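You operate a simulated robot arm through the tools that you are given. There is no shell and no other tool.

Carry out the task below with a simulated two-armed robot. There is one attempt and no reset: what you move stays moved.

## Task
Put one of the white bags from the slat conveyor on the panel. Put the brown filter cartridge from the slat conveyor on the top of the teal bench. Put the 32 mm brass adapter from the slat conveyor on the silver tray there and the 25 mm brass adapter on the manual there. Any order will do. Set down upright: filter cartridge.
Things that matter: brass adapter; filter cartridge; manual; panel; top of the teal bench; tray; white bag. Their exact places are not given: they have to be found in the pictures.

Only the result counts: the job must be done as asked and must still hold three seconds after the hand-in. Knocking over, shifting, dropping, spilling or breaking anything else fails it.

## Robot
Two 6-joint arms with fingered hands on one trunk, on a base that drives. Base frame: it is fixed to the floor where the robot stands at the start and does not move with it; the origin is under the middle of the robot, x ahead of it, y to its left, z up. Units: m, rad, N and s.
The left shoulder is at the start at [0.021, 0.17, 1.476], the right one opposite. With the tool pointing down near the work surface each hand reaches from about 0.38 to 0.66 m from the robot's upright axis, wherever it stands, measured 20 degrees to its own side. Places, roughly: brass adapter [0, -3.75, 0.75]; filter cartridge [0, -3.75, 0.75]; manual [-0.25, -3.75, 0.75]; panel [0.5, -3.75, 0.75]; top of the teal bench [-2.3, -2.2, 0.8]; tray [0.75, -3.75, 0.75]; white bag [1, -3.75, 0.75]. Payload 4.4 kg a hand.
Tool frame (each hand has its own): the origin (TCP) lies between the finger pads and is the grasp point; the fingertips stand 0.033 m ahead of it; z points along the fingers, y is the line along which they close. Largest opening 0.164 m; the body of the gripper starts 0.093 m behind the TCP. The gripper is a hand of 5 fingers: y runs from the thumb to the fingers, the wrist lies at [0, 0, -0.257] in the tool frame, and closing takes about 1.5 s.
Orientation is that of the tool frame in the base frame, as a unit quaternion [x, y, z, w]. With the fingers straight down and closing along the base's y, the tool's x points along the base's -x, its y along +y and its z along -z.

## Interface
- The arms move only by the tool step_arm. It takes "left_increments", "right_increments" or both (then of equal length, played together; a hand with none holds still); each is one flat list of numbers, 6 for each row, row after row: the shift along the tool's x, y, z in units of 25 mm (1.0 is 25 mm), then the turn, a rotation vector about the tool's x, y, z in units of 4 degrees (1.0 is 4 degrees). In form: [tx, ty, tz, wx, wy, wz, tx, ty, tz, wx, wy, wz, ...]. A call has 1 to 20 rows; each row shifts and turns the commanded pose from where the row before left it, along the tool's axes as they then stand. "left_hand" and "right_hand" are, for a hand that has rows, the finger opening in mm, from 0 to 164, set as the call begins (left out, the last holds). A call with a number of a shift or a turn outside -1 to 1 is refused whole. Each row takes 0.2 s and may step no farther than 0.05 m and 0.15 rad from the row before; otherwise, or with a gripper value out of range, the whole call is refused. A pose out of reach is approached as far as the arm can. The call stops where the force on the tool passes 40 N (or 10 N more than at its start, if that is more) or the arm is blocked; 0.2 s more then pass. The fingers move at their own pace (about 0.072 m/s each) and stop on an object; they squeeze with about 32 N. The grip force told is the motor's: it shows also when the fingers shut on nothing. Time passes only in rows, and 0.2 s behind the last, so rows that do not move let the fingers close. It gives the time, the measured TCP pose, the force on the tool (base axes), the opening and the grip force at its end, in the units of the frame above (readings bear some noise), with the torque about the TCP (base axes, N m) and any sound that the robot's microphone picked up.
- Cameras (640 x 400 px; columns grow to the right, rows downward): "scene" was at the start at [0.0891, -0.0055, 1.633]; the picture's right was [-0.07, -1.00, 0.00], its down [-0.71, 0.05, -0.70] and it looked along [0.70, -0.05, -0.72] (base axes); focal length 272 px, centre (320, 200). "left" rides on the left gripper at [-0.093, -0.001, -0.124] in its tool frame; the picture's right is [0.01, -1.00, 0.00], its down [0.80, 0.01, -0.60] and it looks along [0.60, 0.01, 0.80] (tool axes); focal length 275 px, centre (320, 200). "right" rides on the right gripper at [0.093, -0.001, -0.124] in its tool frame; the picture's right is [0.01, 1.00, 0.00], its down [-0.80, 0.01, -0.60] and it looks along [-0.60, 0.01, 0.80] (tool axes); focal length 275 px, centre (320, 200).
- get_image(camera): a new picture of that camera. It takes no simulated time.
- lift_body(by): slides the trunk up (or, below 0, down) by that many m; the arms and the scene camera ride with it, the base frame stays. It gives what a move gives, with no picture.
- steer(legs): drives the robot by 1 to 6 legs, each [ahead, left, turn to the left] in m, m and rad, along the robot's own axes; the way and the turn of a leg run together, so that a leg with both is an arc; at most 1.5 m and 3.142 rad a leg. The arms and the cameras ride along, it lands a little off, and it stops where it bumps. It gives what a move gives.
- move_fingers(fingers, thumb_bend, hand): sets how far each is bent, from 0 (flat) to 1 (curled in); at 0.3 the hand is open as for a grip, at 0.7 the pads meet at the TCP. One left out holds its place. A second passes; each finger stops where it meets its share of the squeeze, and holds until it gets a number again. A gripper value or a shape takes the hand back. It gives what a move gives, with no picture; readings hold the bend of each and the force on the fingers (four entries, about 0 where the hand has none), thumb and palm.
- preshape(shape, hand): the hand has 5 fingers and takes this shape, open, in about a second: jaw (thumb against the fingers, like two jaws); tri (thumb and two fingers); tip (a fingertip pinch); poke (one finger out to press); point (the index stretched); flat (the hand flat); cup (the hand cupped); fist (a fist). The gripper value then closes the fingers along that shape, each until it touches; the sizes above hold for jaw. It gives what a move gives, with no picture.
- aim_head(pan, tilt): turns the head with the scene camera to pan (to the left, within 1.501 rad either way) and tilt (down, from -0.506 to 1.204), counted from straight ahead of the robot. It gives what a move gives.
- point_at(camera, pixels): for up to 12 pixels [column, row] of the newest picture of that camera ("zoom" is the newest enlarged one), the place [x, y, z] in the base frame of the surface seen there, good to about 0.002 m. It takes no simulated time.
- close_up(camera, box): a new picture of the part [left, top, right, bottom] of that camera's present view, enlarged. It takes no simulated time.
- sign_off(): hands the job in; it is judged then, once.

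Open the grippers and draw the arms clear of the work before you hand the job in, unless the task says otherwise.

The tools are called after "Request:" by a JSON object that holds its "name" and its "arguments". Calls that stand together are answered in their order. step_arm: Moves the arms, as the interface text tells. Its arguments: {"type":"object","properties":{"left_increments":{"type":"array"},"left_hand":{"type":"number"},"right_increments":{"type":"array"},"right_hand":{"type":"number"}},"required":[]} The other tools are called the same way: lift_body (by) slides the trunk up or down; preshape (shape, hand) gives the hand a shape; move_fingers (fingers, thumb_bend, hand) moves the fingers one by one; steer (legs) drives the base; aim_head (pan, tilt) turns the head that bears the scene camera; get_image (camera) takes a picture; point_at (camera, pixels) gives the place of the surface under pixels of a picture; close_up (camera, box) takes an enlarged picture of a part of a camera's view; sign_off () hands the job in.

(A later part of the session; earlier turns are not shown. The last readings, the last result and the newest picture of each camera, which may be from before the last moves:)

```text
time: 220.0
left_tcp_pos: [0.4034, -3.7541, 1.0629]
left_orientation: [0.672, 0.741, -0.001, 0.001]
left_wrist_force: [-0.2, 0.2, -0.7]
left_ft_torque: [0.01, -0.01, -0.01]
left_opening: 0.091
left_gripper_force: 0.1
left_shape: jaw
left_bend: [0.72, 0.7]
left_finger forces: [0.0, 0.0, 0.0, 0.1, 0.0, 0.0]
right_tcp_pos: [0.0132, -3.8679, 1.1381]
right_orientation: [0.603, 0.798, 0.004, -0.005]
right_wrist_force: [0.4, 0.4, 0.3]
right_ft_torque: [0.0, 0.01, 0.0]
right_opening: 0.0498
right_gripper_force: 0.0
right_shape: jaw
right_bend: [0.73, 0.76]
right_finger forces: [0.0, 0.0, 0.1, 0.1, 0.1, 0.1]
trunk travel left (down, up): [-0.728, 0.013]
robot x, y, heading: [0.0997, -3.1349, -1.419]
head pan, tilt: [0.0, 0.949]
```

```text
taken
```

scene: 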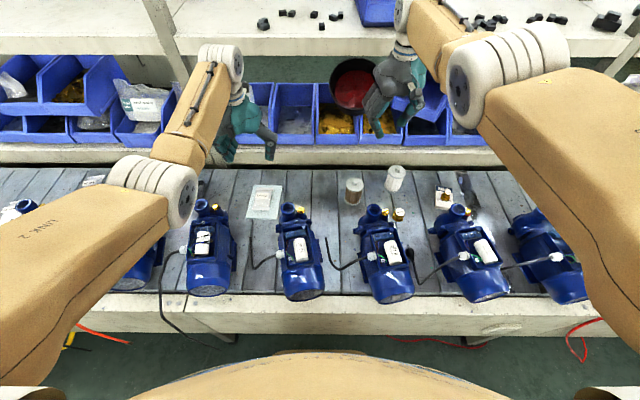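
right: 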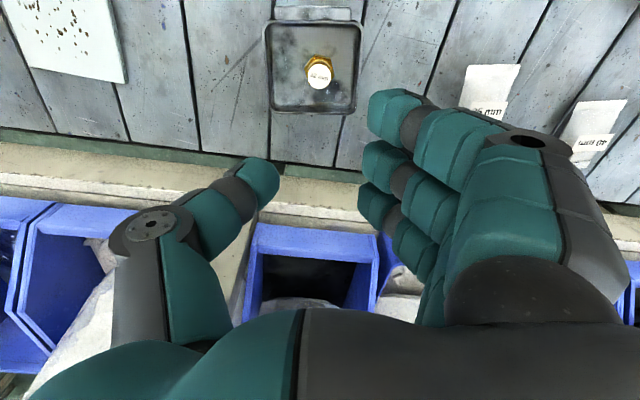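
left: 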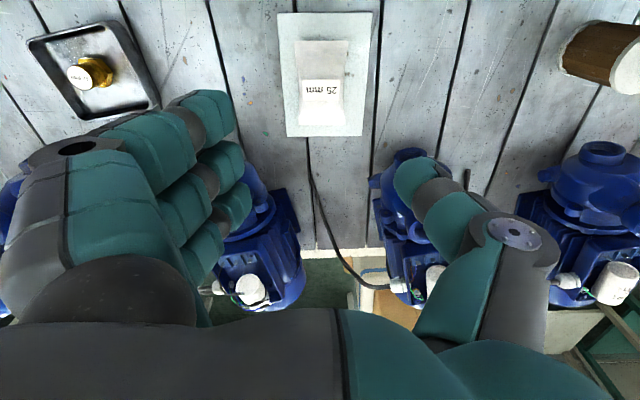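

The bag is on the panel. Last: the brown cartridge with the right hand. I drive in 5 cm and bring the right hand (90 mm open) above it.

Request:
{"name": "steer", "arguments": {"legs": [[0.05, 0, 0]]}}

Request:
{"name": "step_arm", "arguments": {"right_increments": [0.436, 0.5, 0.4, 0, 0, 0, 0.436, 0.5, 0.4, 0, 0, 0, 0.436, 0.5, 0.4, 0, 0, 0, 0.436, 0.5, 0.4, 0, 0, 0, 0.436, 0.5, 0.4, 0, 0, 0, 0.436, 0.5, 0.4, 0, 0, 0, 0.436, 0.5, 0.4, 0, 0, 0, 0, 0, 0, 0, 0, 0], "right_hand": 90}}

Request:
{"name": "get_image", "arguments": {"camera": "right"}}

Request:
{"name": "get_image", "arguments": {"camera": "scene"}}

```text
time: 220.9
left_tcp_pos: [0.4107, -3.8024, 1.0643]
left_orientation: [0.672, 0.74, -0.002, 0.002]
left_wrist_force: [-0.1, 0.1, 0.4]
left_ft_torque: [-0.03, -0.01, -0.01]
left_opening: 0.091
left_gripper_force: 0.0
left_shape: jaw
left_bend: [0.72, 0.7]
left_finger forces: [0.1, 0.0, 0.1, 0.1, 0.0, 0.0]
right_tcp_pos: [0.0208, -3.9144, 1.141]
right_orientation: [0.604, 0.797, 0.004, -0.002]
right_wrist_force: [0.1, -0.2, 0.6]
right_ft_torque: [-0.06, 0.04, 0.04]
right_opening: 0.0496
right_gripper_force: 0.1
right_shape: jaw
right_bend: [0.73, 0.76]
right_finger forces: [0.1, 0.0, 0.1, 0.0, 0.1, 0.0]
trunk travel left (down, up): [-0.728, 0.013]
robot x, y, heading: [0.1063, -3.1812, -1.424]
head pan, tilt: [0.0, 0.949]
```

```text
time: 222.7
left_tcp_pos: [0.4101, -3.8031, 1.0627]
left_orientation: [0.672, 0.74, -0.001, 0.002]
left_wrist_force: [0.2, 0.5, 0.2]
left_ft_torque: [0.02, 0.0, 0.0]
left_opening: 0.091
left_gripper_force: 0.1
left_shape: jaw
left_bend: [0.72, 0.7]
left_finger forces: [0.1, 0.0, 0.1, 0.1, 0.0, 0.0]
right_tcp_pos: [0.0846, -3.8196, 1.0689]
right_orientation: [0.604, 0.797, 0.003, -0.004]
right_wrist_force: [0.3, 0.1, -0.5]
right_ft_torque: [0.03, -0.01, 0.04]
right_opening: 0.0891
right_gripper_force: 0.0
right_shape: jaw
right_bend: [0.72, 0.71]
right_finger forces: [0.0, 0.1, 0.0, 0.1, 0.1, 0.1]
trunk travel left (down, up): [-0.728, 0.013]
robot x, y, heading: [0.1058, -3.183, -1.427]
head pan, tilt: [0.0, 0.949]
```

```text
taken
```

right: 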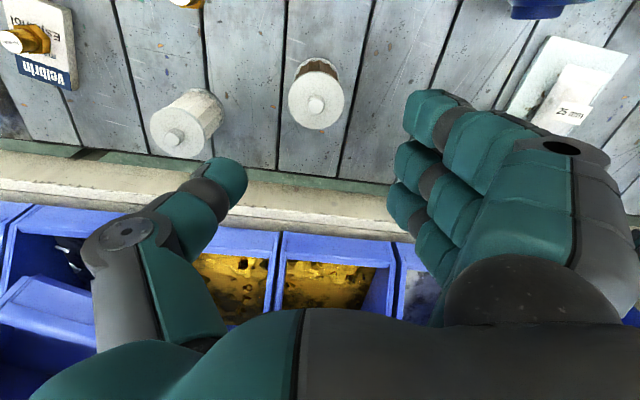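

```text
taken
```

scene: 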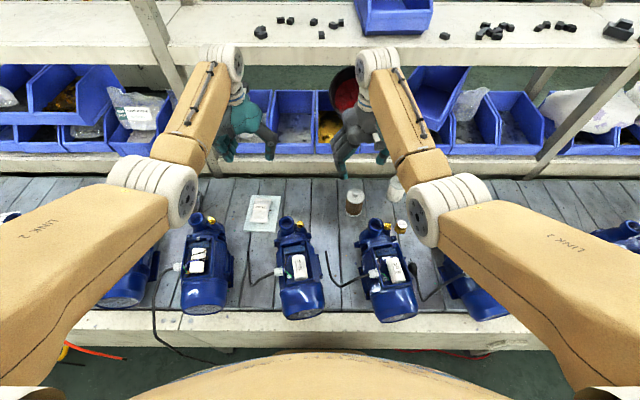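

The brown cartridge's cap is at (316,100), nearly under the hand. I measure it and the white one.

Request:
{"name": "point_at", "arguments": {"camera": "right", "pixels": [[316, 104], [290, 98], [342, 98], [316, 74], [316, 126], [316, 65], [175, 137], [220, 105], [205, 125], [336, 80]]}}

Request:
{"name": "close_up", "arguments": {"camera": "right", "box": [260, 40, 380, 140]}}

```text
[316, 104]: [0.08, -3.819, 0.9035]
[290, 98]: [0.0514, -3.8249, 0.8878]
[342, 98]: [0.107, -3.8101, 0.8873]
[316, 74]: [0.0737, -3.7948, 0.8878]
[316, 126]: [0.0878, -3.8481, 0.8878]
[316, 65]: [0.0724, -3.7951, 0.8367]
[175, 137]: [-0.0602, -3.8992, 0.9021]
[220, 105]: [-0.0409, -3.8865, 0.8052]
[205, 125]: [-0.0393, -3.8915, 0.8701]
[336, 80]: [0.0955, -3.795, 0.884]
```

```text
4.00 times, centred on (320, 90) of right
```

zoom: 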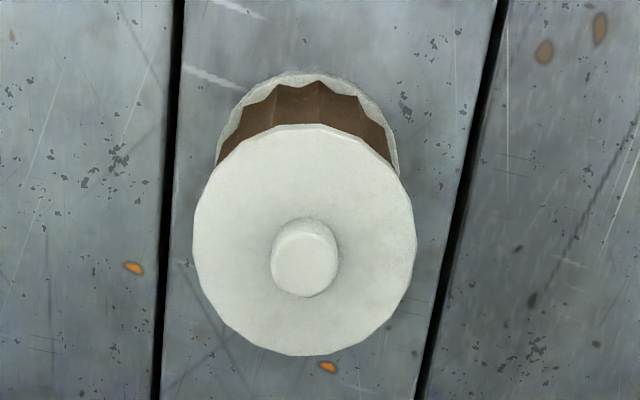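

Cap centre is (0.080,-3.8195), Ø≈58 mm. Since the fingers close faster than the thumb, I offset the TCP ~9 mm toward the fingers, then lower the trunk 0.12 m.

Request:
{"name": "step_arm", "arguments": {"right_increments": [0.056, 0.2, 0, 0, 0, 0, 0, 0, 0, 0, 0, 0]}}

Request:
{"name": "lift_body", "arguments": {"by": -0.12}}

Request:
{"name": "get_image", "arguments": {"camera": "right"}}

Request:
{"name": "close_up", "arguments": {"camera": "scene", "box": [280, 80, 460, 220]}}

```text
time: 223.3
left_tcp_pos: [0.4115, -3.8038, 1.0632]
left_orientation: [0.673, 0.74, -0.002, 0.002]
left_wrist_force: [0.6, 0.5, 0.6]
left_ft_torque: [-0.02, -0.03, -0.02]
left_opening: 0.0911
left_gripper_force: 0.3
left_shape: jaw
left_bend: [0.72, 0.7]
left_finger forces: [0.1, 0.0, 0.1, 0.0, 0.1, 0.0]
right_tcp_pos: [0.0887, -3.8161, 1.0687]
right_orientation: [0.604, 0.797, 0.004, -0.003]
right_wrist_force: [0.1, -0.5, -0.3]
right_ft_torque: [-0.04, 0.03, -0.01]
right_opening: 0.0891
right_gripper_force: 0.1
right_shape: jaw
right_bend: [0.72, 0.71]
right_finger forces: [0.0, 0.1, 0.0, 0.0, 0.0, 0.0]
trunk travel left (down, up): [-0.728, 0.013]
robot x, y, heading: [0.1059, -3.1794, -1.425]
head pan, tilt: [0.0, 0.949]
```

```text
time: 224.8
left_tcp_pos: [0.4109, -3.8035, 0.9436]
left_orientation: [0.672, 0.74, -0.002, 0.002]
left_wrist_force: [0.8, -0.1, 1.3]
left_ft_torque: [0.0, -0.03, 0.0]
left_opening: 0.0911
left_gripper_force: 0.0
left_shape: jaw
left_bend: [0.72, 0.7]
left_finger forces: [0.0, 0.0, 0.0, 0.1, 0.0, 0.0]
right_tcp_pos: [0.088, -3.8152, 0.9504]
right_orientation: [0.604, 0.797, 0.003, -0.004]
right_wrist_force: [0.5, 1.4, -1.2]
right_ft_torque: [-0.01, 0.0, -0.03]
right_opening: 0.0891
right_gripper_force: 0.1
right_shape: jaw
right_bend: [0.72, 0.71]
right_finger forces: [0.0, 0.0, 0.0, 0.0, 0.0, 0.0]
trunk travel left (down, up): [-0.608, 0.133]
robot x, y, heading: [0.1101, -3.1816, -1.421]
head pan, tilt: [0.0, 0.949]
```

```text
taken
```

right: 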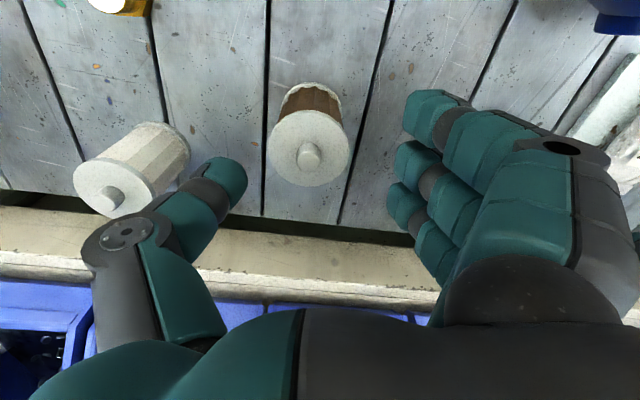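

```text
2.86 times, centred on (370, 150) of scene
```

zoom: 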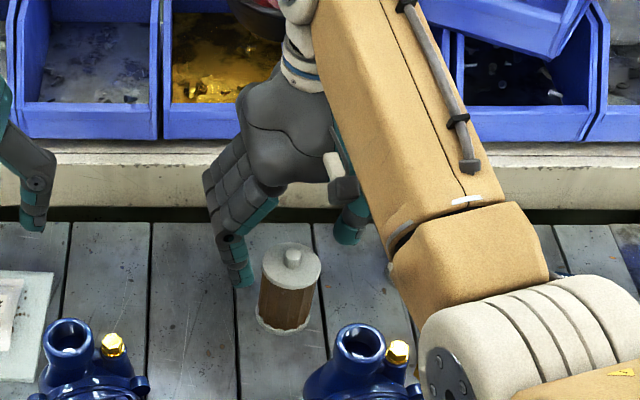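

Before descending I check the thumb's outer edge against the white cartridge (left in the picture).

Request:
{"name": "point_at", "arguments": {"camera": "right", "pixels": [[125, 235], [88, 250], [100, 300], [160, 215], [110, 195], [130, 170], [185, 150], [310, 155], [282, 150], [340, 150]]}}

```text
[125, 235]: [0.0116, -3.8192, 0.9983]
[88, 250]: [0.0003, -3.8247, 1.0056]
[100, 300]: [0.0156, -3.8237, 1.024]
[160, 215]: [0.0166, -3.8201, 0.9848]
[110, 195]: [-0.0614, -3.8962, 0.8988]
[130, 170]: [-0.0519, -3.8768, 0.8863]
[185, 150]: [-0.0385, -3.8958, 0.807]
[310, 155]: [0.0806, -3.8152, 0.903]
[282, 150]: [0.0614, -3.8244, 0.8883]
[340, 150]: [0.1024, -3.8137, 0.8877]
```

Thumb's outer edge is 4.5 cm from the white cartridge: safe. I descend 97 mm to z≈0.853 around the brown cartridge.

Request:
{"name": "step_arm", "arguments": {"right_increments": [0, 0, 0.6, 0, 0, 0, 0, 0, 0.6, 0, 0, 0, 0, 0, 0.6, 0, 0, 0, 0, 0, 0.6, 0, 0, 0, 0, 0, 0.6, 0, 0, 0, 0, 0, 0.6, 0, 0, 0, 0, 0, 0.3, 0, 0, 0, 0, 0, 0, 0, 0, 0]}}

Request:
{"name": "get_image", "arguments": {"camera": "right"}}

Request:
{"name": "close_up", "arguments": {"camera": "scene", "box": [280, 80, 460, 220]}}

```text
time: 226.6
left_tcp_pos: [0.411, -3.8043, 0.9434]
left_orientation: [0.673, 0.74, -0.001, 0.001]
left_wrist_force: [-0.3, -0.6, -1.0]
left_ft_torque: [0.01, 0.02, 0.0]
left_opening: 0.0908
left_gripper_force: 0.1
left_shape: jaw
left_bend: [0.72, 0.7]
left_finger forces: [0.1, 0.1, 0.1, 0.1, 0.0, 0.0]
right_tcp_pos: [0.0869, -3.8143, 0.853]
right_orientation: [0.604, 0.797, 0.003, -0.003]
right_wrist_force: [0.1, 0.4, 0.6]
right_ft_torque: [0.04, -0.01, 0.0]
right_opening: 0.0893
right_gripper_force: 0.0
right_shape: jaw
right_bend: [0.72, 0.71]
right_finger forces: [0.1, 0.0, 0.0, 0.0, 0.0, 0.0]
trunk travel left (down, up): [-0.608, 0.133]
robot x, y, heading: [0.1063, -3.1838, -1.422]
head pan, tilt: [0.0, 0.949]
```

```text
taken
```

right: 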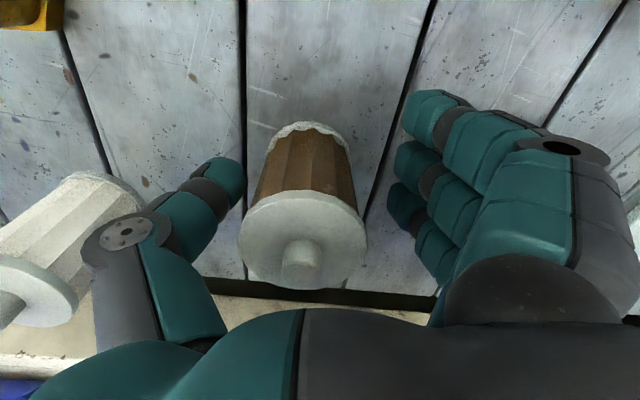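

```text
2.86 times, centred on (370, 150) of scene
```

zoom: 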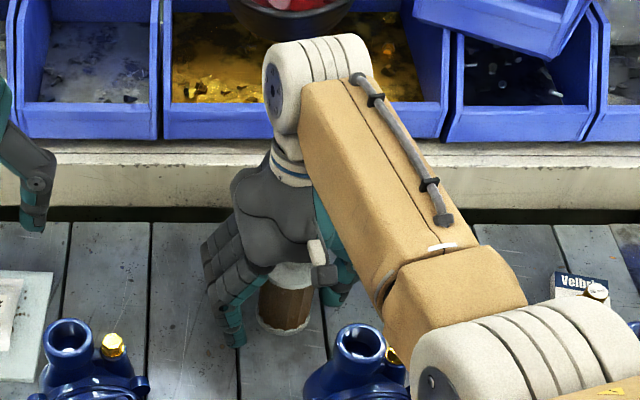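

The cartridge stands between thumb and fingers. I close the right hand.

Request:
{"name": "step_arm", "arguments": {"right_increments": [0, 0, 0, 0, 0, 0, 0, 0, 0, 0, 0, 0, 0, 0, 0, 0, 0, 0, 0, 0, 0, 0, 0, 0, 0, 0, 0, 0, 0, 0, 0, 0, 0, 0, 0, 0, 0, 0, 0, 0, 0, 0], "right_hand": 25}}

Request:
{"name": "get_image", "arguments": {"camera": "right"}}

Request:
{"name": "close_up", "arguments": {"camera": "scene", "box": [280, 80, 460, 220]}}

```text
time: 228.2
left_tcp_pos: [0.4104, -3.8032, 0.9423]
left_orientation: [0.672, 0.74, -0.002, 0.0]
left_wrist_force: [0.6, -0.3, 0.3]
left_ft_torque: [0.02, 0.01, 0.01]
left_opening: 0.0909
left_gripper_force: 0.1
left_shape: jaw
left_bend: [0.72, 0.7]
left_finger forces: [0.0, 0.1, 0.0, 0.0, 0.1, 0.1]
right_tcp_pos: [0.0883, -3.814, 0.8533]
right_orientation: [0.603, 0.797, 0.005, -0.004]
right_wrist_force: [0.9, -0.7, 2.4]
right_ft_torque: [-0.03, 0.08, 0.03]
right_opening: 0.052
right_gripper_force: 32.3
right_shape: jaw
right_bend: [0.7, 0.68]
right_finger forces: [0.0, 0.1, 30.2, 0.1, 29.5, 0.1]
trunk travel left (down, up): [-0.608, 0.133]
robot x, y, heading: [0.1018, -3.1814, -1.427]
head pan, tilt: [0.0, 0.949]
```

```text
taken
```

right: 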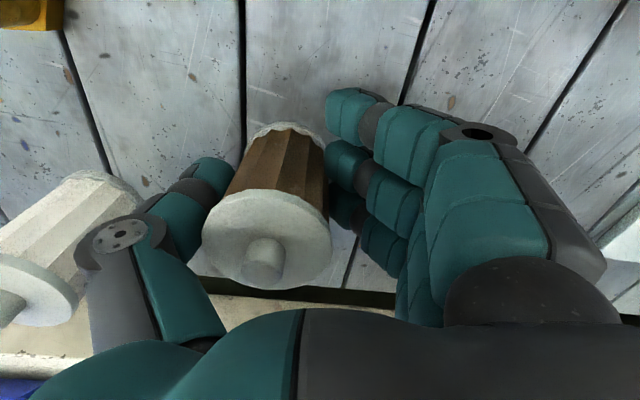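

```text
2.86 times, centred on (370, 150) of scene
```

zoom: 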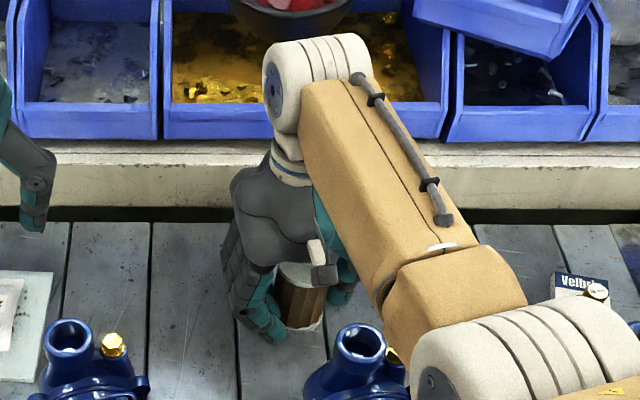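

Only the ring finger (30 N) and thumb carry it, and the cartridge seems pushed ~1.5 cm toward the thumb with a slight tilt. I open again to let it stand flat and measure before regripping better centred.

Request:
{"name": "step_arm", "arguments": {"right_increments": [0, 0, 0, 0, 0, 0, 0, 0, 0, 0, 0, 0, 0, 0, 0, 0, 0, 0, 0, 0, 0, 0, 0, 0, 0, 0, 0, 0, 0, 0], "right_hand": 85}}

Request:
{"name": "get_image", "arguments": {"camera": "right"}}

Request:
{"name": "close_up", "arguments": {"camera": "scene", "box": [280, 80, 460, 220]}}

```text
time: 229.4
left_tcp_pos: [0.4109, -3.8036, 0.9438]
left_orientation: [0.673, 0.739, -0.002, 0.001]
left_wrist_force: [0.1, 0.7, -0.3]
left_ft_torque: [-0.01, 0.04, 0.02]
left_opening: 0.091
left_gripper_force: 0.0
left_shape: jaw
left_bend: [0.72, 0.7]
left_finger forces: [0.1, 0.0, 0.0, 0.0, 0.1, 0.0]
right_tcp_pos: [0.0875, -3.8132, 0.8531]
right_orientation: [0.604, 0.797, 0.004, -0.003]
right_wrist_force: [-0.7, -0.7, 0.3]
right_ft_torque: [-0.01, 0.02, -0.01]
right_opening: 0.084
right_gripper_force: 0.0
right_shape: jaw
right_bend: [0.72, 0.72]
right_finger forces: [0.0, 0.0, 0.0, 0.0, 0.0, 0.0]
trunk travel left (down, up): [-0.608, 0.133]
robot x, y, heading: [0.104, -3.1819, -1.419]
head pan, tilt: [0.0, 0.949]
```

```text
taken
```

right: 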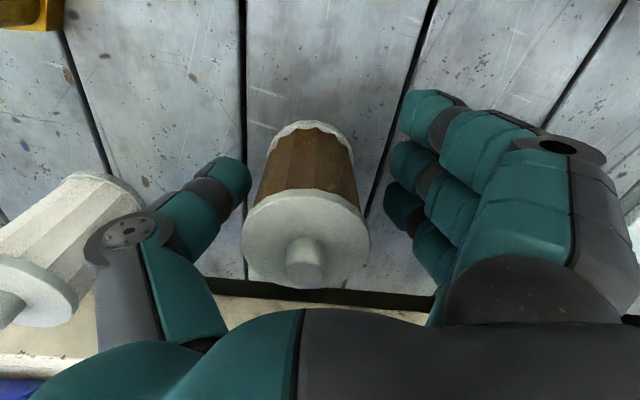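

```text
2.86 times, centred on (370, 150) of scene
```

zoom: 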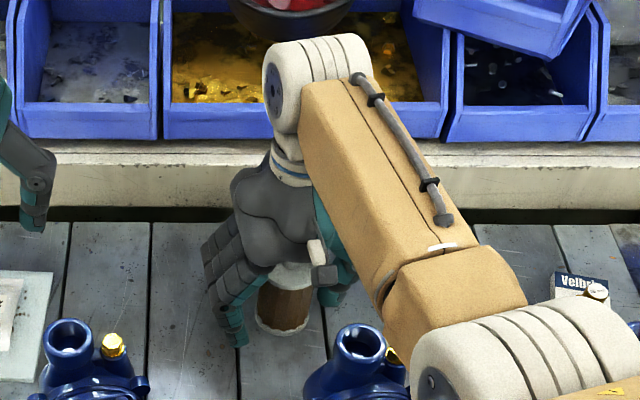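

On opening it went back to where it stood: the finger force had pushed the thumb back. I regrip commanding a larger width (46 mm), so both sides stay balanced, after shifting the hand 3 mm away from me for a two-finger contact.

Request:
{"name": "step_arm", "arguments": {"right_increments": [-0.14, 0, 0, 0, 0, 0, 0, 0, 0, 0, 0, 0]}}

Request:
{"name": "step_arm", "arguments": {"right_increments": [0, 0, 0, 0, 0, 0, 0, 0, 0, 0, 0, 0, 0, 0, 0, 0, 0, 0, 0, 0, 0, 0, 0, 0, 0, 0, 0, 0, 0, 0, 0, 0, 0, 0, 0, 0, 0, 0, 0, 0, 0, 0], "right_hand": 46}}

Request:
{"name": "get_image", "arguments": {"camera": "right"}}

```text
time: 230.0
left_tcp_pos: [0.4123, -3.8034, 0.9424]
left_orientation: [0.673, 0.74, -0.002, 0.001]
left_wrist_force: [-1.3, -0.8, 0.5]
left_ft_torque: [0.0, -0.04, 0.01]
left_opening: 0.0907
left_gripper_force: 0.1
left_shape: jaw
left_bend: [0.72, 0.7]
left_finger forces: [0.1, 0.0, 0.0, 0.1, 0.0, 0.0]
right_tcp_pos: [0.0881, -3.8167, 0.8542]
right_orientation: [0.603, 0.798, 0.004, -0.003]
right_wrist_force: [0.0, 0.3, 0.3]
right_ft_torque: [0.02, -0.04, -0.05]
right_opening: 0.0844
right_gripper_force: 0.1
right_shape: jaw
right_bend: [0.72, 0.72]
right_finger forces: [0.1, 0.0, 0.1, 0.0, 0.0, 0.0]
trunk travel left (down, up): [-0.608, 0.133]
robot x, y, heading: [0.1066, -3.1787, -1.422]
head pan, tilt: [0.0, 0.949]
```

```text
time: 231.6
left_tcp_pos: [0.4106, -3.8037, 0.9423]
left_orientation: [0.673, 0.74, -0.002, -0.001]
left_wrist_force: [-0.1, 0.1, 0.5]
left_ft_torque: [0.0, -0.04, -0.01]
left_opening: 0.0909
left_gripper_force: 0.0
left_shape: jaw
left_bend: [0.72, 0.7]
left_finger forces: [0.0, 0.1, 0.1, 0.0, 0.0, 0.0]
right_tcp_pos: [0.0886, -3.8175, 0.8533]
right_orientation: [0.604, 0.797, 0.004, -0.004]
right_wrist_force: [0.6, -0.6, 1.6]
right_ft_torque: [-0.02, 0.05, 0.02]
right_opening: 0.0503
right_gripper_force: 32.1
right_shape: jaw
right_bend: [0.72, 0.72]
right_finger forces: [0.0, 11.5, 18.1, 0.0, 29.0, 0.1]
trunk travel left (down, up): [-0.608, 0.133]
robot x, y, heading: [0.1086, -3.1833, -1.427]
head pan, tilt: [0.0, 0.949]
```

```text
taken
```

right: 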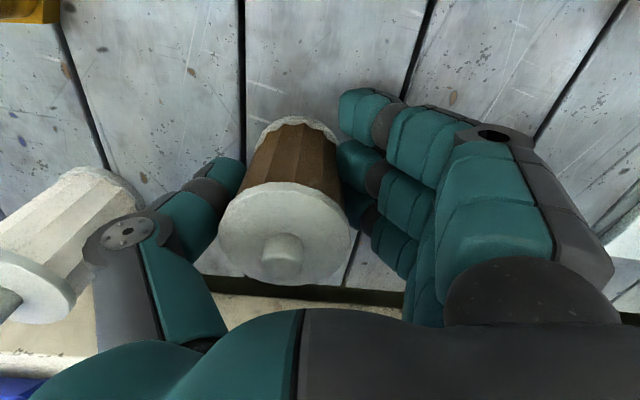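

Now middle 11.5 N, ring 18.1 N, thumb 29 N, and no tilt. I lift 8 cm with the arm and then the trunk.

Request:
{"name": "step_arm", "arguments": {"right_increments": [0, 0, -0.3, 0, 0, 0, 0, 0, -0.5, 0, 0, 0, 0, 0, -0.6, 0, 0, 0, 0, 0, -0.6, 0, 0, 0, 0, 0, -0.6, 0, 0, 0, 0, 0, -0.6, 0, 0, 0]}}

Request:
{"name": "lift_body", "arguments": {"by": 0.12}}

Request:
{"name": "get_image", "arguments": {"camera": "right"}}

Request:
{"name": "get_image", "arguments": {"camera": "scene"}}

```text
time: 233.0
left_tcp_pos: [0.411, -3.8022, 0.9447]
left_orientation: [0.673, 0.74, -0.001, 0.001]
left_wrist_force: [0.0, -0.3, 1.1]
left_ft_torque: [0.0, 0.03, -0.03]
left_opening: 0.091
left_gripper_force: 0.0
left_shape: jaw
left_bend: [0.72, 0.7]
left_finger forces: [0.0, 0.0, 0.0, 0.0, 0.0, 0.1]
right_tcp_pos: [0.09, -3.8172, 0.9335]
right_orientation: [0.604, 0.797, 0.004, -0.004]
right_wrist_force: [-0.6, 0.3, -0.8]
right_ft_torque: [0.01, -0.01, -0.01]
right_opening: 0.0506
right_gripper_force: 31.9
right_shape: jaw
right_bend: [0.72, 0.72]
right_finger forces: [0.0, 11.5, 17.9, 0.0, 29.3, 0.0]
trunk travel left (down, up): [-0.608, 0.133]
robot x, y, heading: [0.1055, -3.1802, -1.424]
head pan, tilt: [0.0, 0.949]
```

```text
time: 234.5
left_tcp_pos: [0.4095, -3.8045, 1.063]
left_orientation: [0.672, 0.74, -0.001, 0.001]
left_wrist_force: [0.0, 0.2, -0.3]
left_ft_torque: [0.06, 0.02, 0.0]
left_opening: 0.0911
left_gripper_force: 0.1
left_shape: jaw
left_bend: [0.72, 0.7]
left_finger forces: [0.0, 0.0, 0.1, 0.0, 0.0, 0.0]
right_tcp_pos: [0.0894, -3.8184, 1.0535]
right_orientation: [0.604, 0.797, 0.004, -0.004]
right_wrist_force: [0.8, -0.5, -1.0]
right_ft_torque: [0.01, 0.05, 0.02]
right_opening: 0.0508
right_gripper_force: 32.2
right_shape: jaw
right_bend: [0.72, 0.72]
right_finger forces: [0.1, 11.5, 18.0, 0.0, 29.3, 0.1]
trunk travel left (down, up): [-0.728, 0.013]
robot x, y, heading: [0.1049, -3.1824, -1.422]
head pan, tilt: [0.0, 0.949]
```

```text
taken
```

right: 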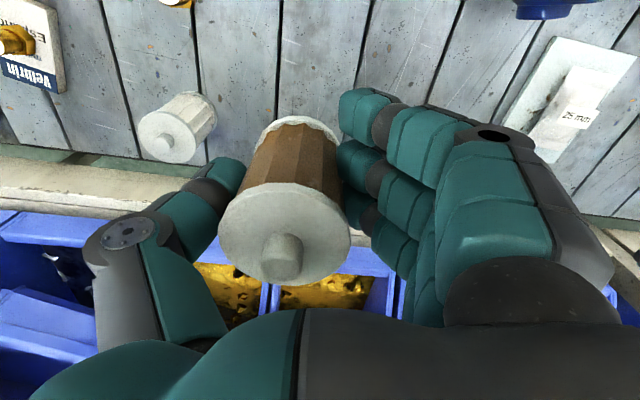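

```text
taken
```

scene: 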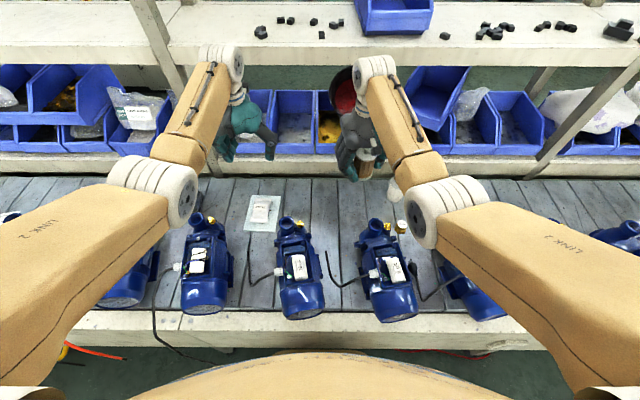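

The cartridge is held upright, bottom at ~1.0 m. I raise it 3 cm more, back out to mid-aisle, and turn right to face along the aisle toward the teal bench.

Request:
{"name": "step_arm", "arguments": {"right_increments": [-0.1, 0, -0.4, 0, 0, 0, -0.1, 0, -0.4, 0, 0, 0, -0.1, 0, -0.4, 0, 0, 0]}}

Request:
{"name": "steer", "arguments": {"legs": [[-0.38, 0, 0]]}}

Request:
{"name": "get_image", "arguments": {"camera": "scene"}}

Request:
{"name": "get_image", "arguments": {"camera": "right"}}

```text
time: 235.3
left_tcp_pos: [0.4107, -3.8041, 1.0625]
left_orientation: [0.672, 0.74, -0.001, 0.002]
left_wrist_force: [0.1, -0.1, -0.1]
left_ft_torque: [-0.01, 0.02, -0.04]
left_opening: 0.091
left_gripper_force: 0.0
left_shape: jaw
left_bend: [0.72, 0.7]
left_finger forces: [0.0, 0.0, 0.0, 0.0, 0.0, 0.0]
right_tcp_pos: [0.0909, -3.8265, 1.0837]
right_orientation: [0.604, 0.797, 0.004, -0.004]
right_wrist_force: [-0.1, 0.5, -0.5]
right_ft_torque: [0.0, 0.0, 0.03]
right_opening: 0.0505
right_gripper_force: 31.8
right_shape: jaw
right_bend: [0.72, 0.72]
right_finger forces: [0.1, 11.5, 18.0, 0.0, 29.2, 0.0]
trunk travel left (down, up): [-0.728, 0.013]
robot x, y, heading: [0.1093, -3.1832, -1.423]
head pan, tilt: [0.0, 0.949]
```

```text
time: 237.8
left_tcp_pos: [0.3533, -3.4223, 1.0644]
left_orientation: [0.673, 0.739, -0.002, 0.002]
left_wrist_force: [0.1, 0.1, -0.2]
left_ft_torque: [0.0, 0.02, -0.01]
left_opening: 0.0909
left_gripper_force: 0.1
left_shape: jaw
left_bend: [0.72, 0.7]
left_finger forces: [0.0, 0.0, 0.0, 0.1, 0.0, 0.0]
right_tcp_pos: [0.0338, -3.4451, 1.0836]
right_orientation: [0.604, 0.797, 0.004, -0.004]
right_wrist_force: [0.2, 0.4, -1.3]
right_ft_torque: [-0.03, 0.01, 0.01]
right_opening: 0.0503
right_gripper_force: 32.2
right_shape: jaw
right_bend: [0.72, 0.72]
right_finger forces: [0.0, 11.6, 18.0, 0.0, 29.2, 0.0]
trunk travel left (down, up): [-0.728, 0.013]
robot x, y, heading: [0.0507, -2.8005, -1.423]
head pan, tilt: [0.0, 0.949]
```

```text
taken
```

scene: 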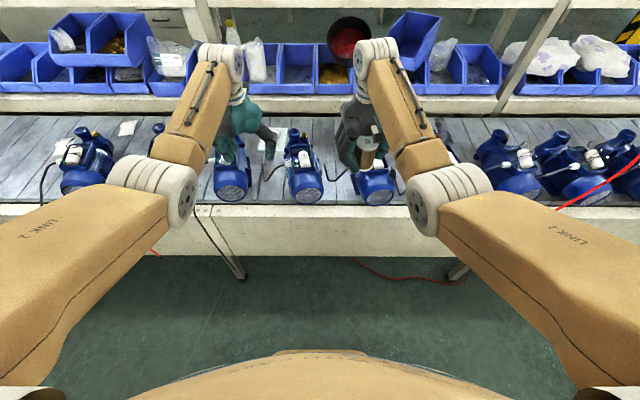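

```text
taken
```

right: 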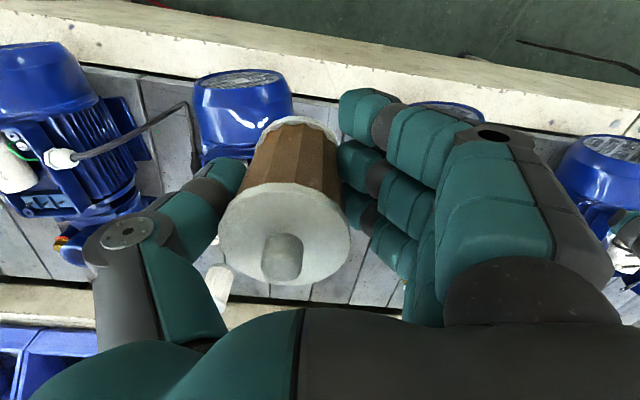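

Backed out to mid-aisle. I turn right 1.575 rad to face along the aisle.

Request:
{"name": "steer", "arguments": {"legs": [[0, 0, -0.8], [0, 0, -0.775]]}}

Request:
{"name": "aim_head", "arguments": {"pan": -0.3, "tilt": 0.5}}

Request:
{"name": "get_image", "arguments": {"camera": "scene"}}

Request:
{"name": "get_image", "arguments": {"camera": "right"}}

```text
time: 242.3
left_tcp_pos: [-0.5722, -3.1028, 1.0638]
left_orientation: [0.999, 0.047, -0.002, -0.001]
left_wrist_force: [-0.6, -0.2, -0.2]
left_ft_torque: [0.0, 0.0, 0.03]
left_opening: 0.091
left_gripper_force: 0.1
left_shape: jaw
left_bend: [0.72, 0.7]
left_finger forces: [0.0, 0.0, 0.0, 0.0, 0.0, 0.1]
right_tcp_pos: [-0.5943, -2.7823, 1.0834]
right_orientation: [0.991, 0.135, 0.005, 0.001]
right_wrist_force: [0.6, 0.6, 0.0]
right_ft_torque: [-0.03, 0.01, 0.01]
right_opening: 0.0503
right_gripper_force: 31.6
right_shape: jaw
right_bend: [0.72, 0.72]
right_finger forces: [0.0, 9.0, 20.2, 0.1, 28.9, 0.0]
trunk travel left (down, up): [-0.728, 0.013]
robot x, y, heading: [0.0505, -2.8027, -2.995]
head pan, tilt: [0.0, 0.949]
```

```text
time: 243.2
left_tcp_pos: [-0.5722, -3.1032, 1.0639]
left_orientation: [0.999, 0.047, -0.002, 0.001]
left_wrist_force: [-0.2, -0.2, -0.1]
left_ft_torque: [0.02, -0.03, -0.02]
left_opening: 0.0913
left_gripper_force: 0.1
left_shape: jaw
left_bend: [0.72, 0.7]
left_finger forces: [0.0, 0.1, 0.0, 0.1, 0.1, 0.0]
right_tcp_pos: [-0.5939, -2.7819, 1.0834]
right_orientation: [0.991, 0.135, 0.005, 0.0]
right_wrist_force: [0.0, 0.3, -0.5]
right_ft_torque: [-0.02, -0.02, -0.02]
right_opening: 0.0504
right_gripper_force: 32.1
right_shape: jaw
right_bend: [0.72, 0.72]
right_finger forces: [0.1, 8.9, 20.2, 0.0, 28.9, 0.0]
trunk travel left (down, up): [-0.728, 0.013]
robot x, y, heading: [0.0516, -2.7961, -2.997]
head pan, tilt: [-0.3, 0.499]
```

```text
taken
```

scene: 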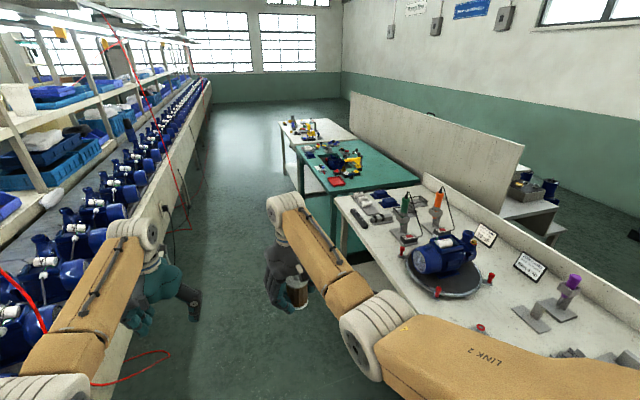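

```text
taken
```

right: 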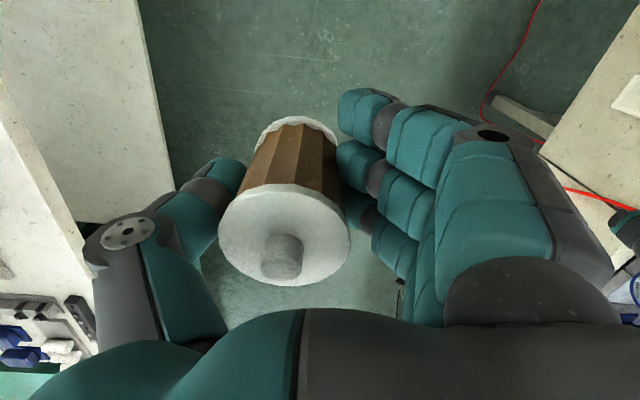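

The teal bench is ahead on the right at (350,165). I zoom in to find a clear spot and measure.

Request:
{"name": "close_up", "arguments": {"camera": "scene", "box": [270, 100, 440, 220]}}

Request:
{"name": "point_at", "arguments": {"camera": "zoom", "pixels": [[120, 190], [240, 300], [540, 290], [360, 170], [250, 275], [450, 260], [430, 280], [330, 270], [130, 170], [330, 325], [470, 350]]}}

```text
3.33 times, centred on (355, 160) of scene
```

zoom: 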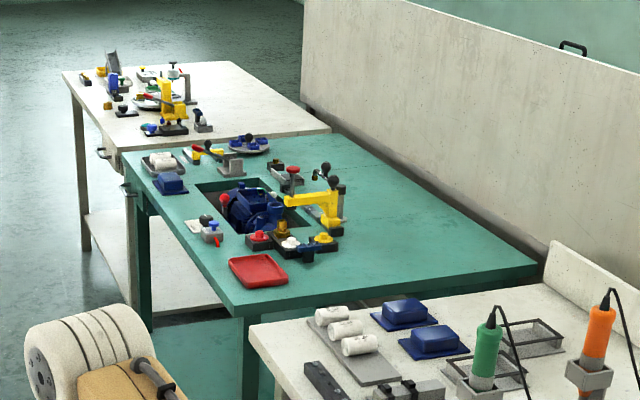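

```text
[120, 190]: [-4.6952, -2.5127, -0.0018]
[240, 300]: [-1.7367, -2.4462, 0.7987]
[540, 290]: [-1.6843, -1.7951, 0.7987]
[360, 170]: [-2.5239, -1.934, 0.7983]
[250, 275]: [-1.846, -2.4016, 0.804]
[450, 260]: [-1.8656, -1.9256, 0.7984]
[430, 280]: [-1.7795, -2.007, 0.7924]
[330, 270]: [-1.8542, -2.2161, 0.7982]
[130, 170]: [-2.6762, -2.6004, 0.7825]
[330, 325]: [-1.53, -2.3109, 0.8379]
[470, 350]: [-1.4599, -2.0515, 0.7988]
```

The teal bench spans u≈-2.06…-3.02 with its front at v≈2.18; its near-end area around (-1.86,-2.15) looks free. I drive 1.9 m along the aisle.

Request:
{"name": "steer", "arguments": {"legs": [[0.96, 0, -0.004], [0.96, 0, 0]]}}

Request:
{"name": "aim_head", "arguments": {"pan": -1.2, "tilt": 0.6}}

Request:
{"name": "get_image", "arguments": {"camera": "scene"}}

Request:
{"name": "get_image", "arguments": {"camera": "right"}}

```text
time: 252.8
left_tcp_pos: [-2.4704, -3.3609, 1.0631]
left_orientation: [0.999, 0.036, -0.002, 0.0]
left_wrist_force: [-0.3, 0.0, 0.0]
left_ft_torque: [-0.02, 0.02, -0.01]
left_opening: 0.091
left_gripper_force: 0.0
left_shape: jaw
left_bend: [0.72, 0.7]
left_finger forces: [0.0, 0.1, 0.0, 0.0, 0.0, 0.0]
right_tcp_pos: [-2.4854, -3.0404, 1.0824]
right_orientation: [0.992, 0.125, 0.005, -0.001]
right_wrist_force: [-0.4, -0.2, -0.9]
right_ft_torque: [-0.02, -0.02, -0.04]
right_opening: 0.0506
right_gripper_force: 31.8
right_shape: jaw
right_bend: [0.72, 0.72]
right_finger forces: [0.0, 8.9, 20.3, 0.0, 28.8, 0.1]
trunk travel left (down, up): [-0.728, 0.013]
robot x, y, heading: [-1.8401, -3.0735, -3.02]
head pan, tilt: [-0.3, 0.499]
```

```text
time: 253.9
left_tcp_pos: [-2.4701, -3.361, 1.0631]
left_orientation: [0.999, 0.037, -0.001, 0.001]
left_wrist_force: [0.3, 0.0, 0.2]
left_ft_torque: [-0.02, -0.01, 0.01]
left_opening: 0.0911
left_gripper_force: 0.0
left_shape: jaw
left_bend: [0.72, 0.7]
left_finger forces: [0.0, 0.1, 0.1, 0.0, 0.1, 0.0]
right_tcp_pos: [-2.4853, -3.0398, 1.0827]
right_orientation: [0.992, 0.125, 0.004, 0.0]
right_wrist_force: [0.5, 0.0, -0.9]
right_ft_torque: [-0.05, -0.01, 0.01]
right_opening: 0.0505
right_gripper_force: 32.3
right_shape: jaw
right_bend: [0.72, 0.72]
right_finger forces: [0.0, 8.8, 20.3, 0.1, 28.8, 0.1]
trunk travel left (down, up): [-0.728, 0.013]
robot x, y, heading: [-1.8427, -3.071, -3.018]
head pan, tilt: [-1.201, 0.6]
```

```text
taken
```

scene: 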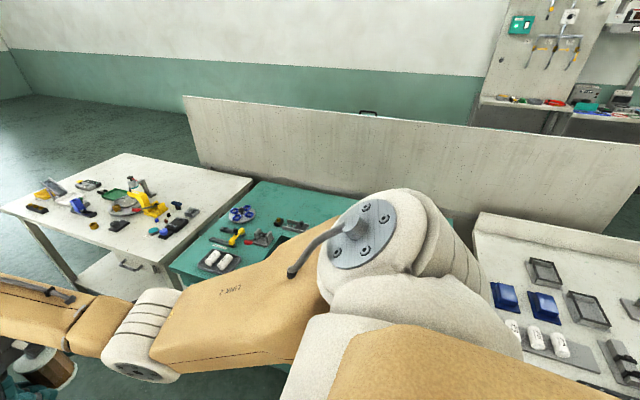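

```text
taken
```

right: 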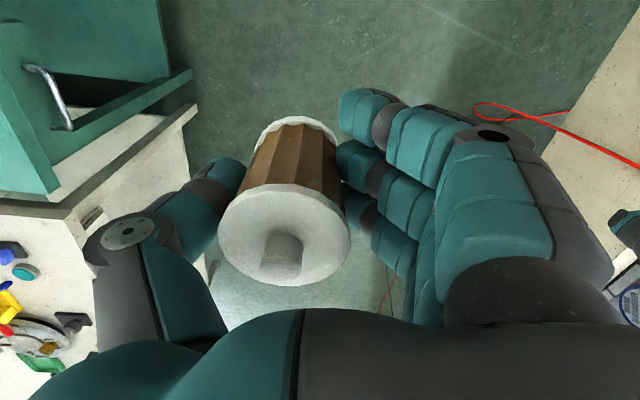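

I am beside the teal bench (front edge 0.6 m to my right). I turn right to face it, hands sweeping at over 1.03 m just reaching the bench edge.

Request:
{"name": "steer", "arguments": {"legs": [[0, 0, -0.78], [0, 0, -0.773]]}}

Request:
{"name": "aim_head", "arguments": {"pan": 0.0, "tilt": 0.7}}

Request:
{"name": "get_image", "arguments": {"camera": "scene"}}

Request:
{"name": "get_image", "arguments": {"camera": "right"}}

```text
time: 258.4
left_tcp_pos: [-2.1399, -2.4465, 1.0622]
left_orientation: [0.737, -0.676, -0.002, -0.001]
left_wrist_force: [0.1, 0.1, -0.2]
left_ft_torque: [0.0, 0.01, -0.01]
left_opening: 0.091
left_gripper_force: 0.1
left_shape: jaw
left_bend: [0.72, 0.7]
left_finger forces: [0.0, 0.0, 0.0, 0.0, 0.0, 0.0]
right_tcp_pos: [-1.8197, -2.426, 1.0838]
right_orientation: [0.795, -0.607, 0.003, 0.003]
right_wrist_force: [0.5, 0.9, -0.9]
right_ft_torque: [-0.03, 0.04, 0.0]
right_opening: 0.0503
right_gripper_force: 32.6
right_shape: jaw
right_bend: [0.72, 0.72]
right_finger forces: [0.1, 6.7, 22.1, 0.1, 28.7, 0.0]
trunk travel left (down, up): [-0.728, 0.013]
robot x, y, heading: [-1.8416, -3.0713, 1.711]
head pan, tilt: [-1.201, 0.6]
```

```text
time: 259.8
left_tcp_pos: [-2.1396, -2.4475, 1.0635]
left_orientation: [0.737, -0.676, 0.0, -0.001]
left_wrist_force: [0.0, 0.0, 0.5]
left_ft_torque: [-0.01, -0.02, 0.02]
left_opening: 0.091
left_gripper_force: 0.1
left_shape: jaw
left_bend: [0.72, 0.7]
left_finger forces: [0.0, 0.0, 0.0, 0.0, 0.1, 0.0]
right_tcp_pos: [-1.8185, -2.4272, 1.0833]
right_orientation: [0.794, -0.607, 0.003, 0.004]
right_wrist_force: [-0.5, 0.5, -0.8]
right_ft_torque: [-0.02, 0.03, 0.01]
right_opening: 0.0505
right_gripper_force: 31.9
right_shape: jaw
right_bend: [0.72, 0.72]
right_finger forces: [0.1, 6.7, 22.1, 0.1, 28.7, 0.0]
trunk travel left (down, up): [-0.728, 0.013]
robot x, y, heading: [-1.8409, -3.0696, 1.711]
head pan, tilt: [0.0, 0.7]
```

```text
taken
```

scene: 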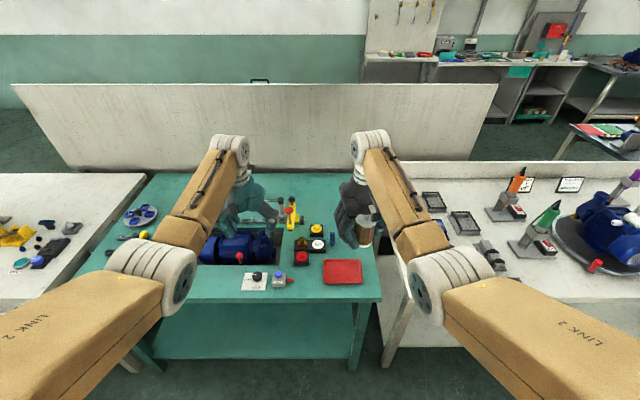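

```text
taken
```

right: 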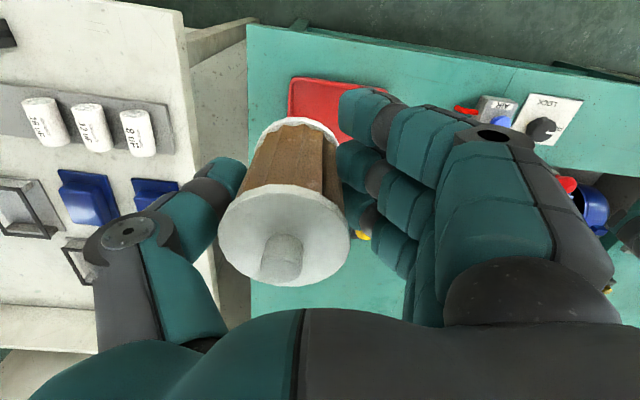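

I face the teal bench: red tray at (343,272), fixtures around (250-330,240). I zoom to find free area behind the red tray.

Request:
{"name": "close_up", "arguments": {"camera": "scene", "box": [180, 150, 420, 310]}}

Request:
{"name": "point_at", "arguments": {"camera": "zoom", "pixels": [[520, 365], [440, 315], [380, 280], [360, 210], [320, 230], [370, 240], [420, 130], [330, 80], [360, 160], [460, 280], [300, 145], [310, 190]]}}

```text
2.50 times, centred on (300, 230) of scene
```

zoom: 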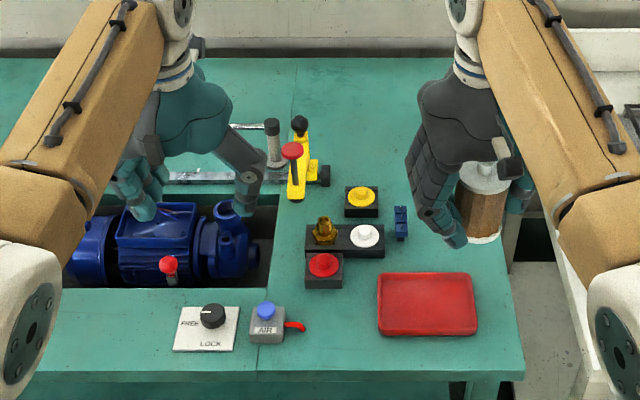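

```text
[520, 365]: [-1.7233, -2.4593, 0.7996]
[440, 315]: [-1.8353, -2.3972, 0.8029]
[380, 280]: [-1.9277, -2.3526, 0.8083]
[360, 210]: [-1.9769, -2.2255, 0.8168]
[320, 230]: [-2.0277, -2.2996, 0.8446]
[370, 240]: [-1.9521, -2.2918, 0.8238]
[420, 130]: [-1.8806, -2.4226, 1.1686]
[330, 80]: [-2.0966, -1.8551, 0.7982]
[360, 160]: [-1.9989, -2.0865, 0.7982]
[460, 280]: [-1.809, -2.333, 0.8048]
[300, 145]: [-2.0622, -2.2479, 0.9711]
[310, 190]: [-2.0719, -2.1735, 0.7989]
```

Free spot chosen at S=(-1.81,-2.16), behind the red tray and ≥10 cm from the end edge. I check the heights of the clamps under my left hand's path and raise the left hand.

Request:
{"name": "point_at", "arguments": {"camera": "zoom", "pixels": [[272, 122], [300, 120], [291, 148], [325, 170], [402, 215], [400, 235], [230, 205], [168, 262], [360, 190]]}}

Request:
{"name": "step_arm", "arguments": {"left_increments": [0, 0, -0.6, 0, 0, 0, 0, 0, -0.6, 0, 0, 0, 0, 0, -0.6, 0, 0, 0]}}

```text
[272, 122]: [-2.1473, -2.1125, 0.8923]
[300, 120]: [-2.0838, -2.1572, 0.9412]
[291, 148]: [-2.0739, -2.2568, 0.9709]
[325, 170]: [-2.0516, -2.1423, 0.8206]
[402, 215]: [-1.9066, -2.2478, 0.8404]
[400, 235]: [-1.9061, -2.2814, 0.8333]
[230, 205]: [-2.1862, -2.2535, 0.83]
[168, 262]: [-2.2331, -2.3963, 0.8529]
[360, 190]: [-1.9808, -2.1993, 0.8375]
```

```text
time: 260.6
left_tcp_pos: [-2.14, -2.4471, 1.1101]
left_orientation: [0.738, -0.675, -0.001, -0.002]
left_wrist_force: [-0.6, 0.6, 0.4]
left_ft_torque: [-0.01, 0.0, 0.03]
left_opening: 0.091
left_gripper_force: 0.0
left_shape: jaw
left_bend: [0.72, 0.7]
left_finger forces: [0.0, 0.0, 0.0, 0.0, 0.1, 0.1]
right_tcp_pos: [-1.8195, -2.4264, 1.0832]
right_orientation: [0.794, -0.607, 0.004, 0.004]
right_wrist_force: [0.1, -0.1, -0.2]
right_ft_torque: [-0.01, 0.02, -0.02]
right_opening: 0.0506
right_gripper_force: 31.9
right_shape: jaw
right_bend: [0.72, 0.72]
right_finger forces: [0.0, 6.7, 22.2, 0.1, 28.7, 0.0]
trunk travel left (down, up): [-0.728, 0.013]
robot x, y, heading: [-1.8437, -3.0715, 1.709]
head pan, tilt: [0.0, 0.7]
```

Highest clamp is 0.971 m; the left fingertips are at ~1.077 m. I drive ahead 0.29 m.

Request:
{"name": "steer", "arguments": {"legs": [[0.29, 0, 0]]}}

Request:
{"name": "get_image", "arguments": {"camera": "right"}}

Request:
{"name": "get_image", "arguments": {"camera": "scene"}}

```text
time: 262.6
left_tcp_pos: [-2.181, -2.16, 1.109]
left_orientation: [0.737, -0.676, -0.002, -0.001]
left_wrist_force: [0.4, -0.3, -0.1]
left_ft_torque: [-0.02, -0.01, 0.02]
left_opening: 0.0911
left_gripper_force: 0.0
left_shape: jaw
left_bend: [0.72, 0.7]
left_finger forces: [0.0, 0.0, 0.0, 0.0, 0.0, 0.0]
right_tcp_pos: [-1.8596, -2.1387, 1.0832]
right_orientation: [0.794, -0.607, 0.004, 0.005]
right_wrist_force: [0.6, 0.2, -0.8]
right_ft_torque: [-0.07, 0.03, -0.01]
right_opening: 0.0502
right_gripper_force: 32.1
right_shape: jaw
right_bend: [0.72, 0.72]
right_finger forces: [0.1, 6.6, 22.1, 0.0, 28.8, 0.0]
trunk travel left (down, up): [-0.728, 0.013]
robot x, y, heading: [-1.8805, -2.7839, 1.713]
head pan, tilt: [0.0, 0.7]
```

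```text
taken
```

right: 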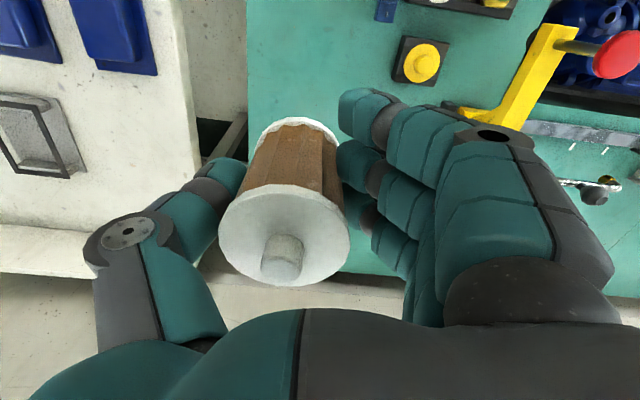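

```text
taken
```

scene: 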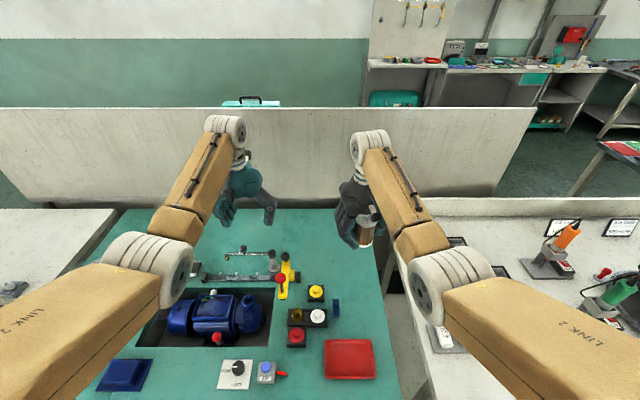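

I measure the bench's end edge near the spot in the hand camera.

Request:
{"name": "point_at", "arguments": {"camera": "right", "pixels": [[252, 30], [254, 110], [300, 60], [330, 90], [385, 10], [420, 60], [390, 285], [360, 280], [500, 95], [268, 260]]}}

Request:
{"name": "close_up", "arguments": {"camera": "scene", "box": [270, 180, 430, 300]}}

Request:
{"name": "point_at", "arguments": {"camera": "zoom", "pixels": [[320, 260], [400, 350], [440, 300], [420, 270], [360, 330], [250, 320], [400, 250], [300, 200]]}}

```text
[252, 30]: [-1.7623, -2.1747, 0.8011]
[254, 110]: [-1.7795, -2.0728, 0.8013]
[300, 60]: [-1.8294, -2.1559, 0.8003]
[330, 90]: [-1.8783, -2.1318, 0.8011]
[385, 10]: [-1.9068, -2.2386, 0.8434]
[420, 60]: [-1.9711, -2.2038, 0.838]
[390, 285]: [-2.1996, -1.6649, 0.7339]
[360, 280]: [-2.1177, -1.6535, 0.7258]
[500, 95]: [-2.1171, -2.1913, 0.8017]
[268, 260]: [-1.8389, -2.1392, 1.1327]
```

```text
3.33 times, centred on (350, 240) of scene
```

zoom: 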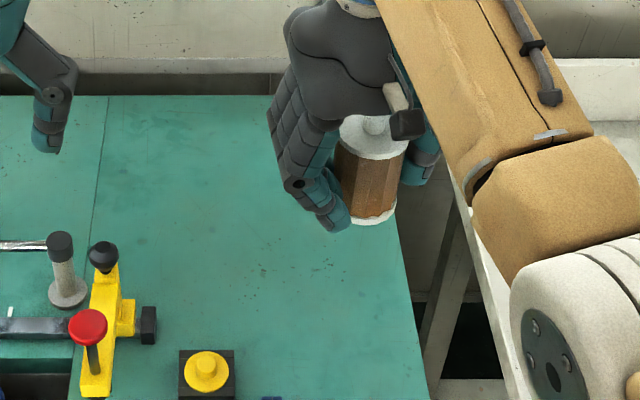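

```text
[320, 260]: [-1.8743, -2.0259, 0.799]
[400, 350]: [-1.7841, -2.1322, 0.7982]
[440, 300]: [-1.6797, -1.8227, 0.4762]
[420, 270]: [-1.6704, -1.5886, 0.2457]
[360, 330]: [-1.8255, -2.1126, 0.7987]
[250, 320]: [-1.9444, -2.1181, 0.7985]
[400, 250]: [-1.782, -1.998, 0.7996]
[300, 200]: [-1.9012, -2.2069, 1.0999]
```

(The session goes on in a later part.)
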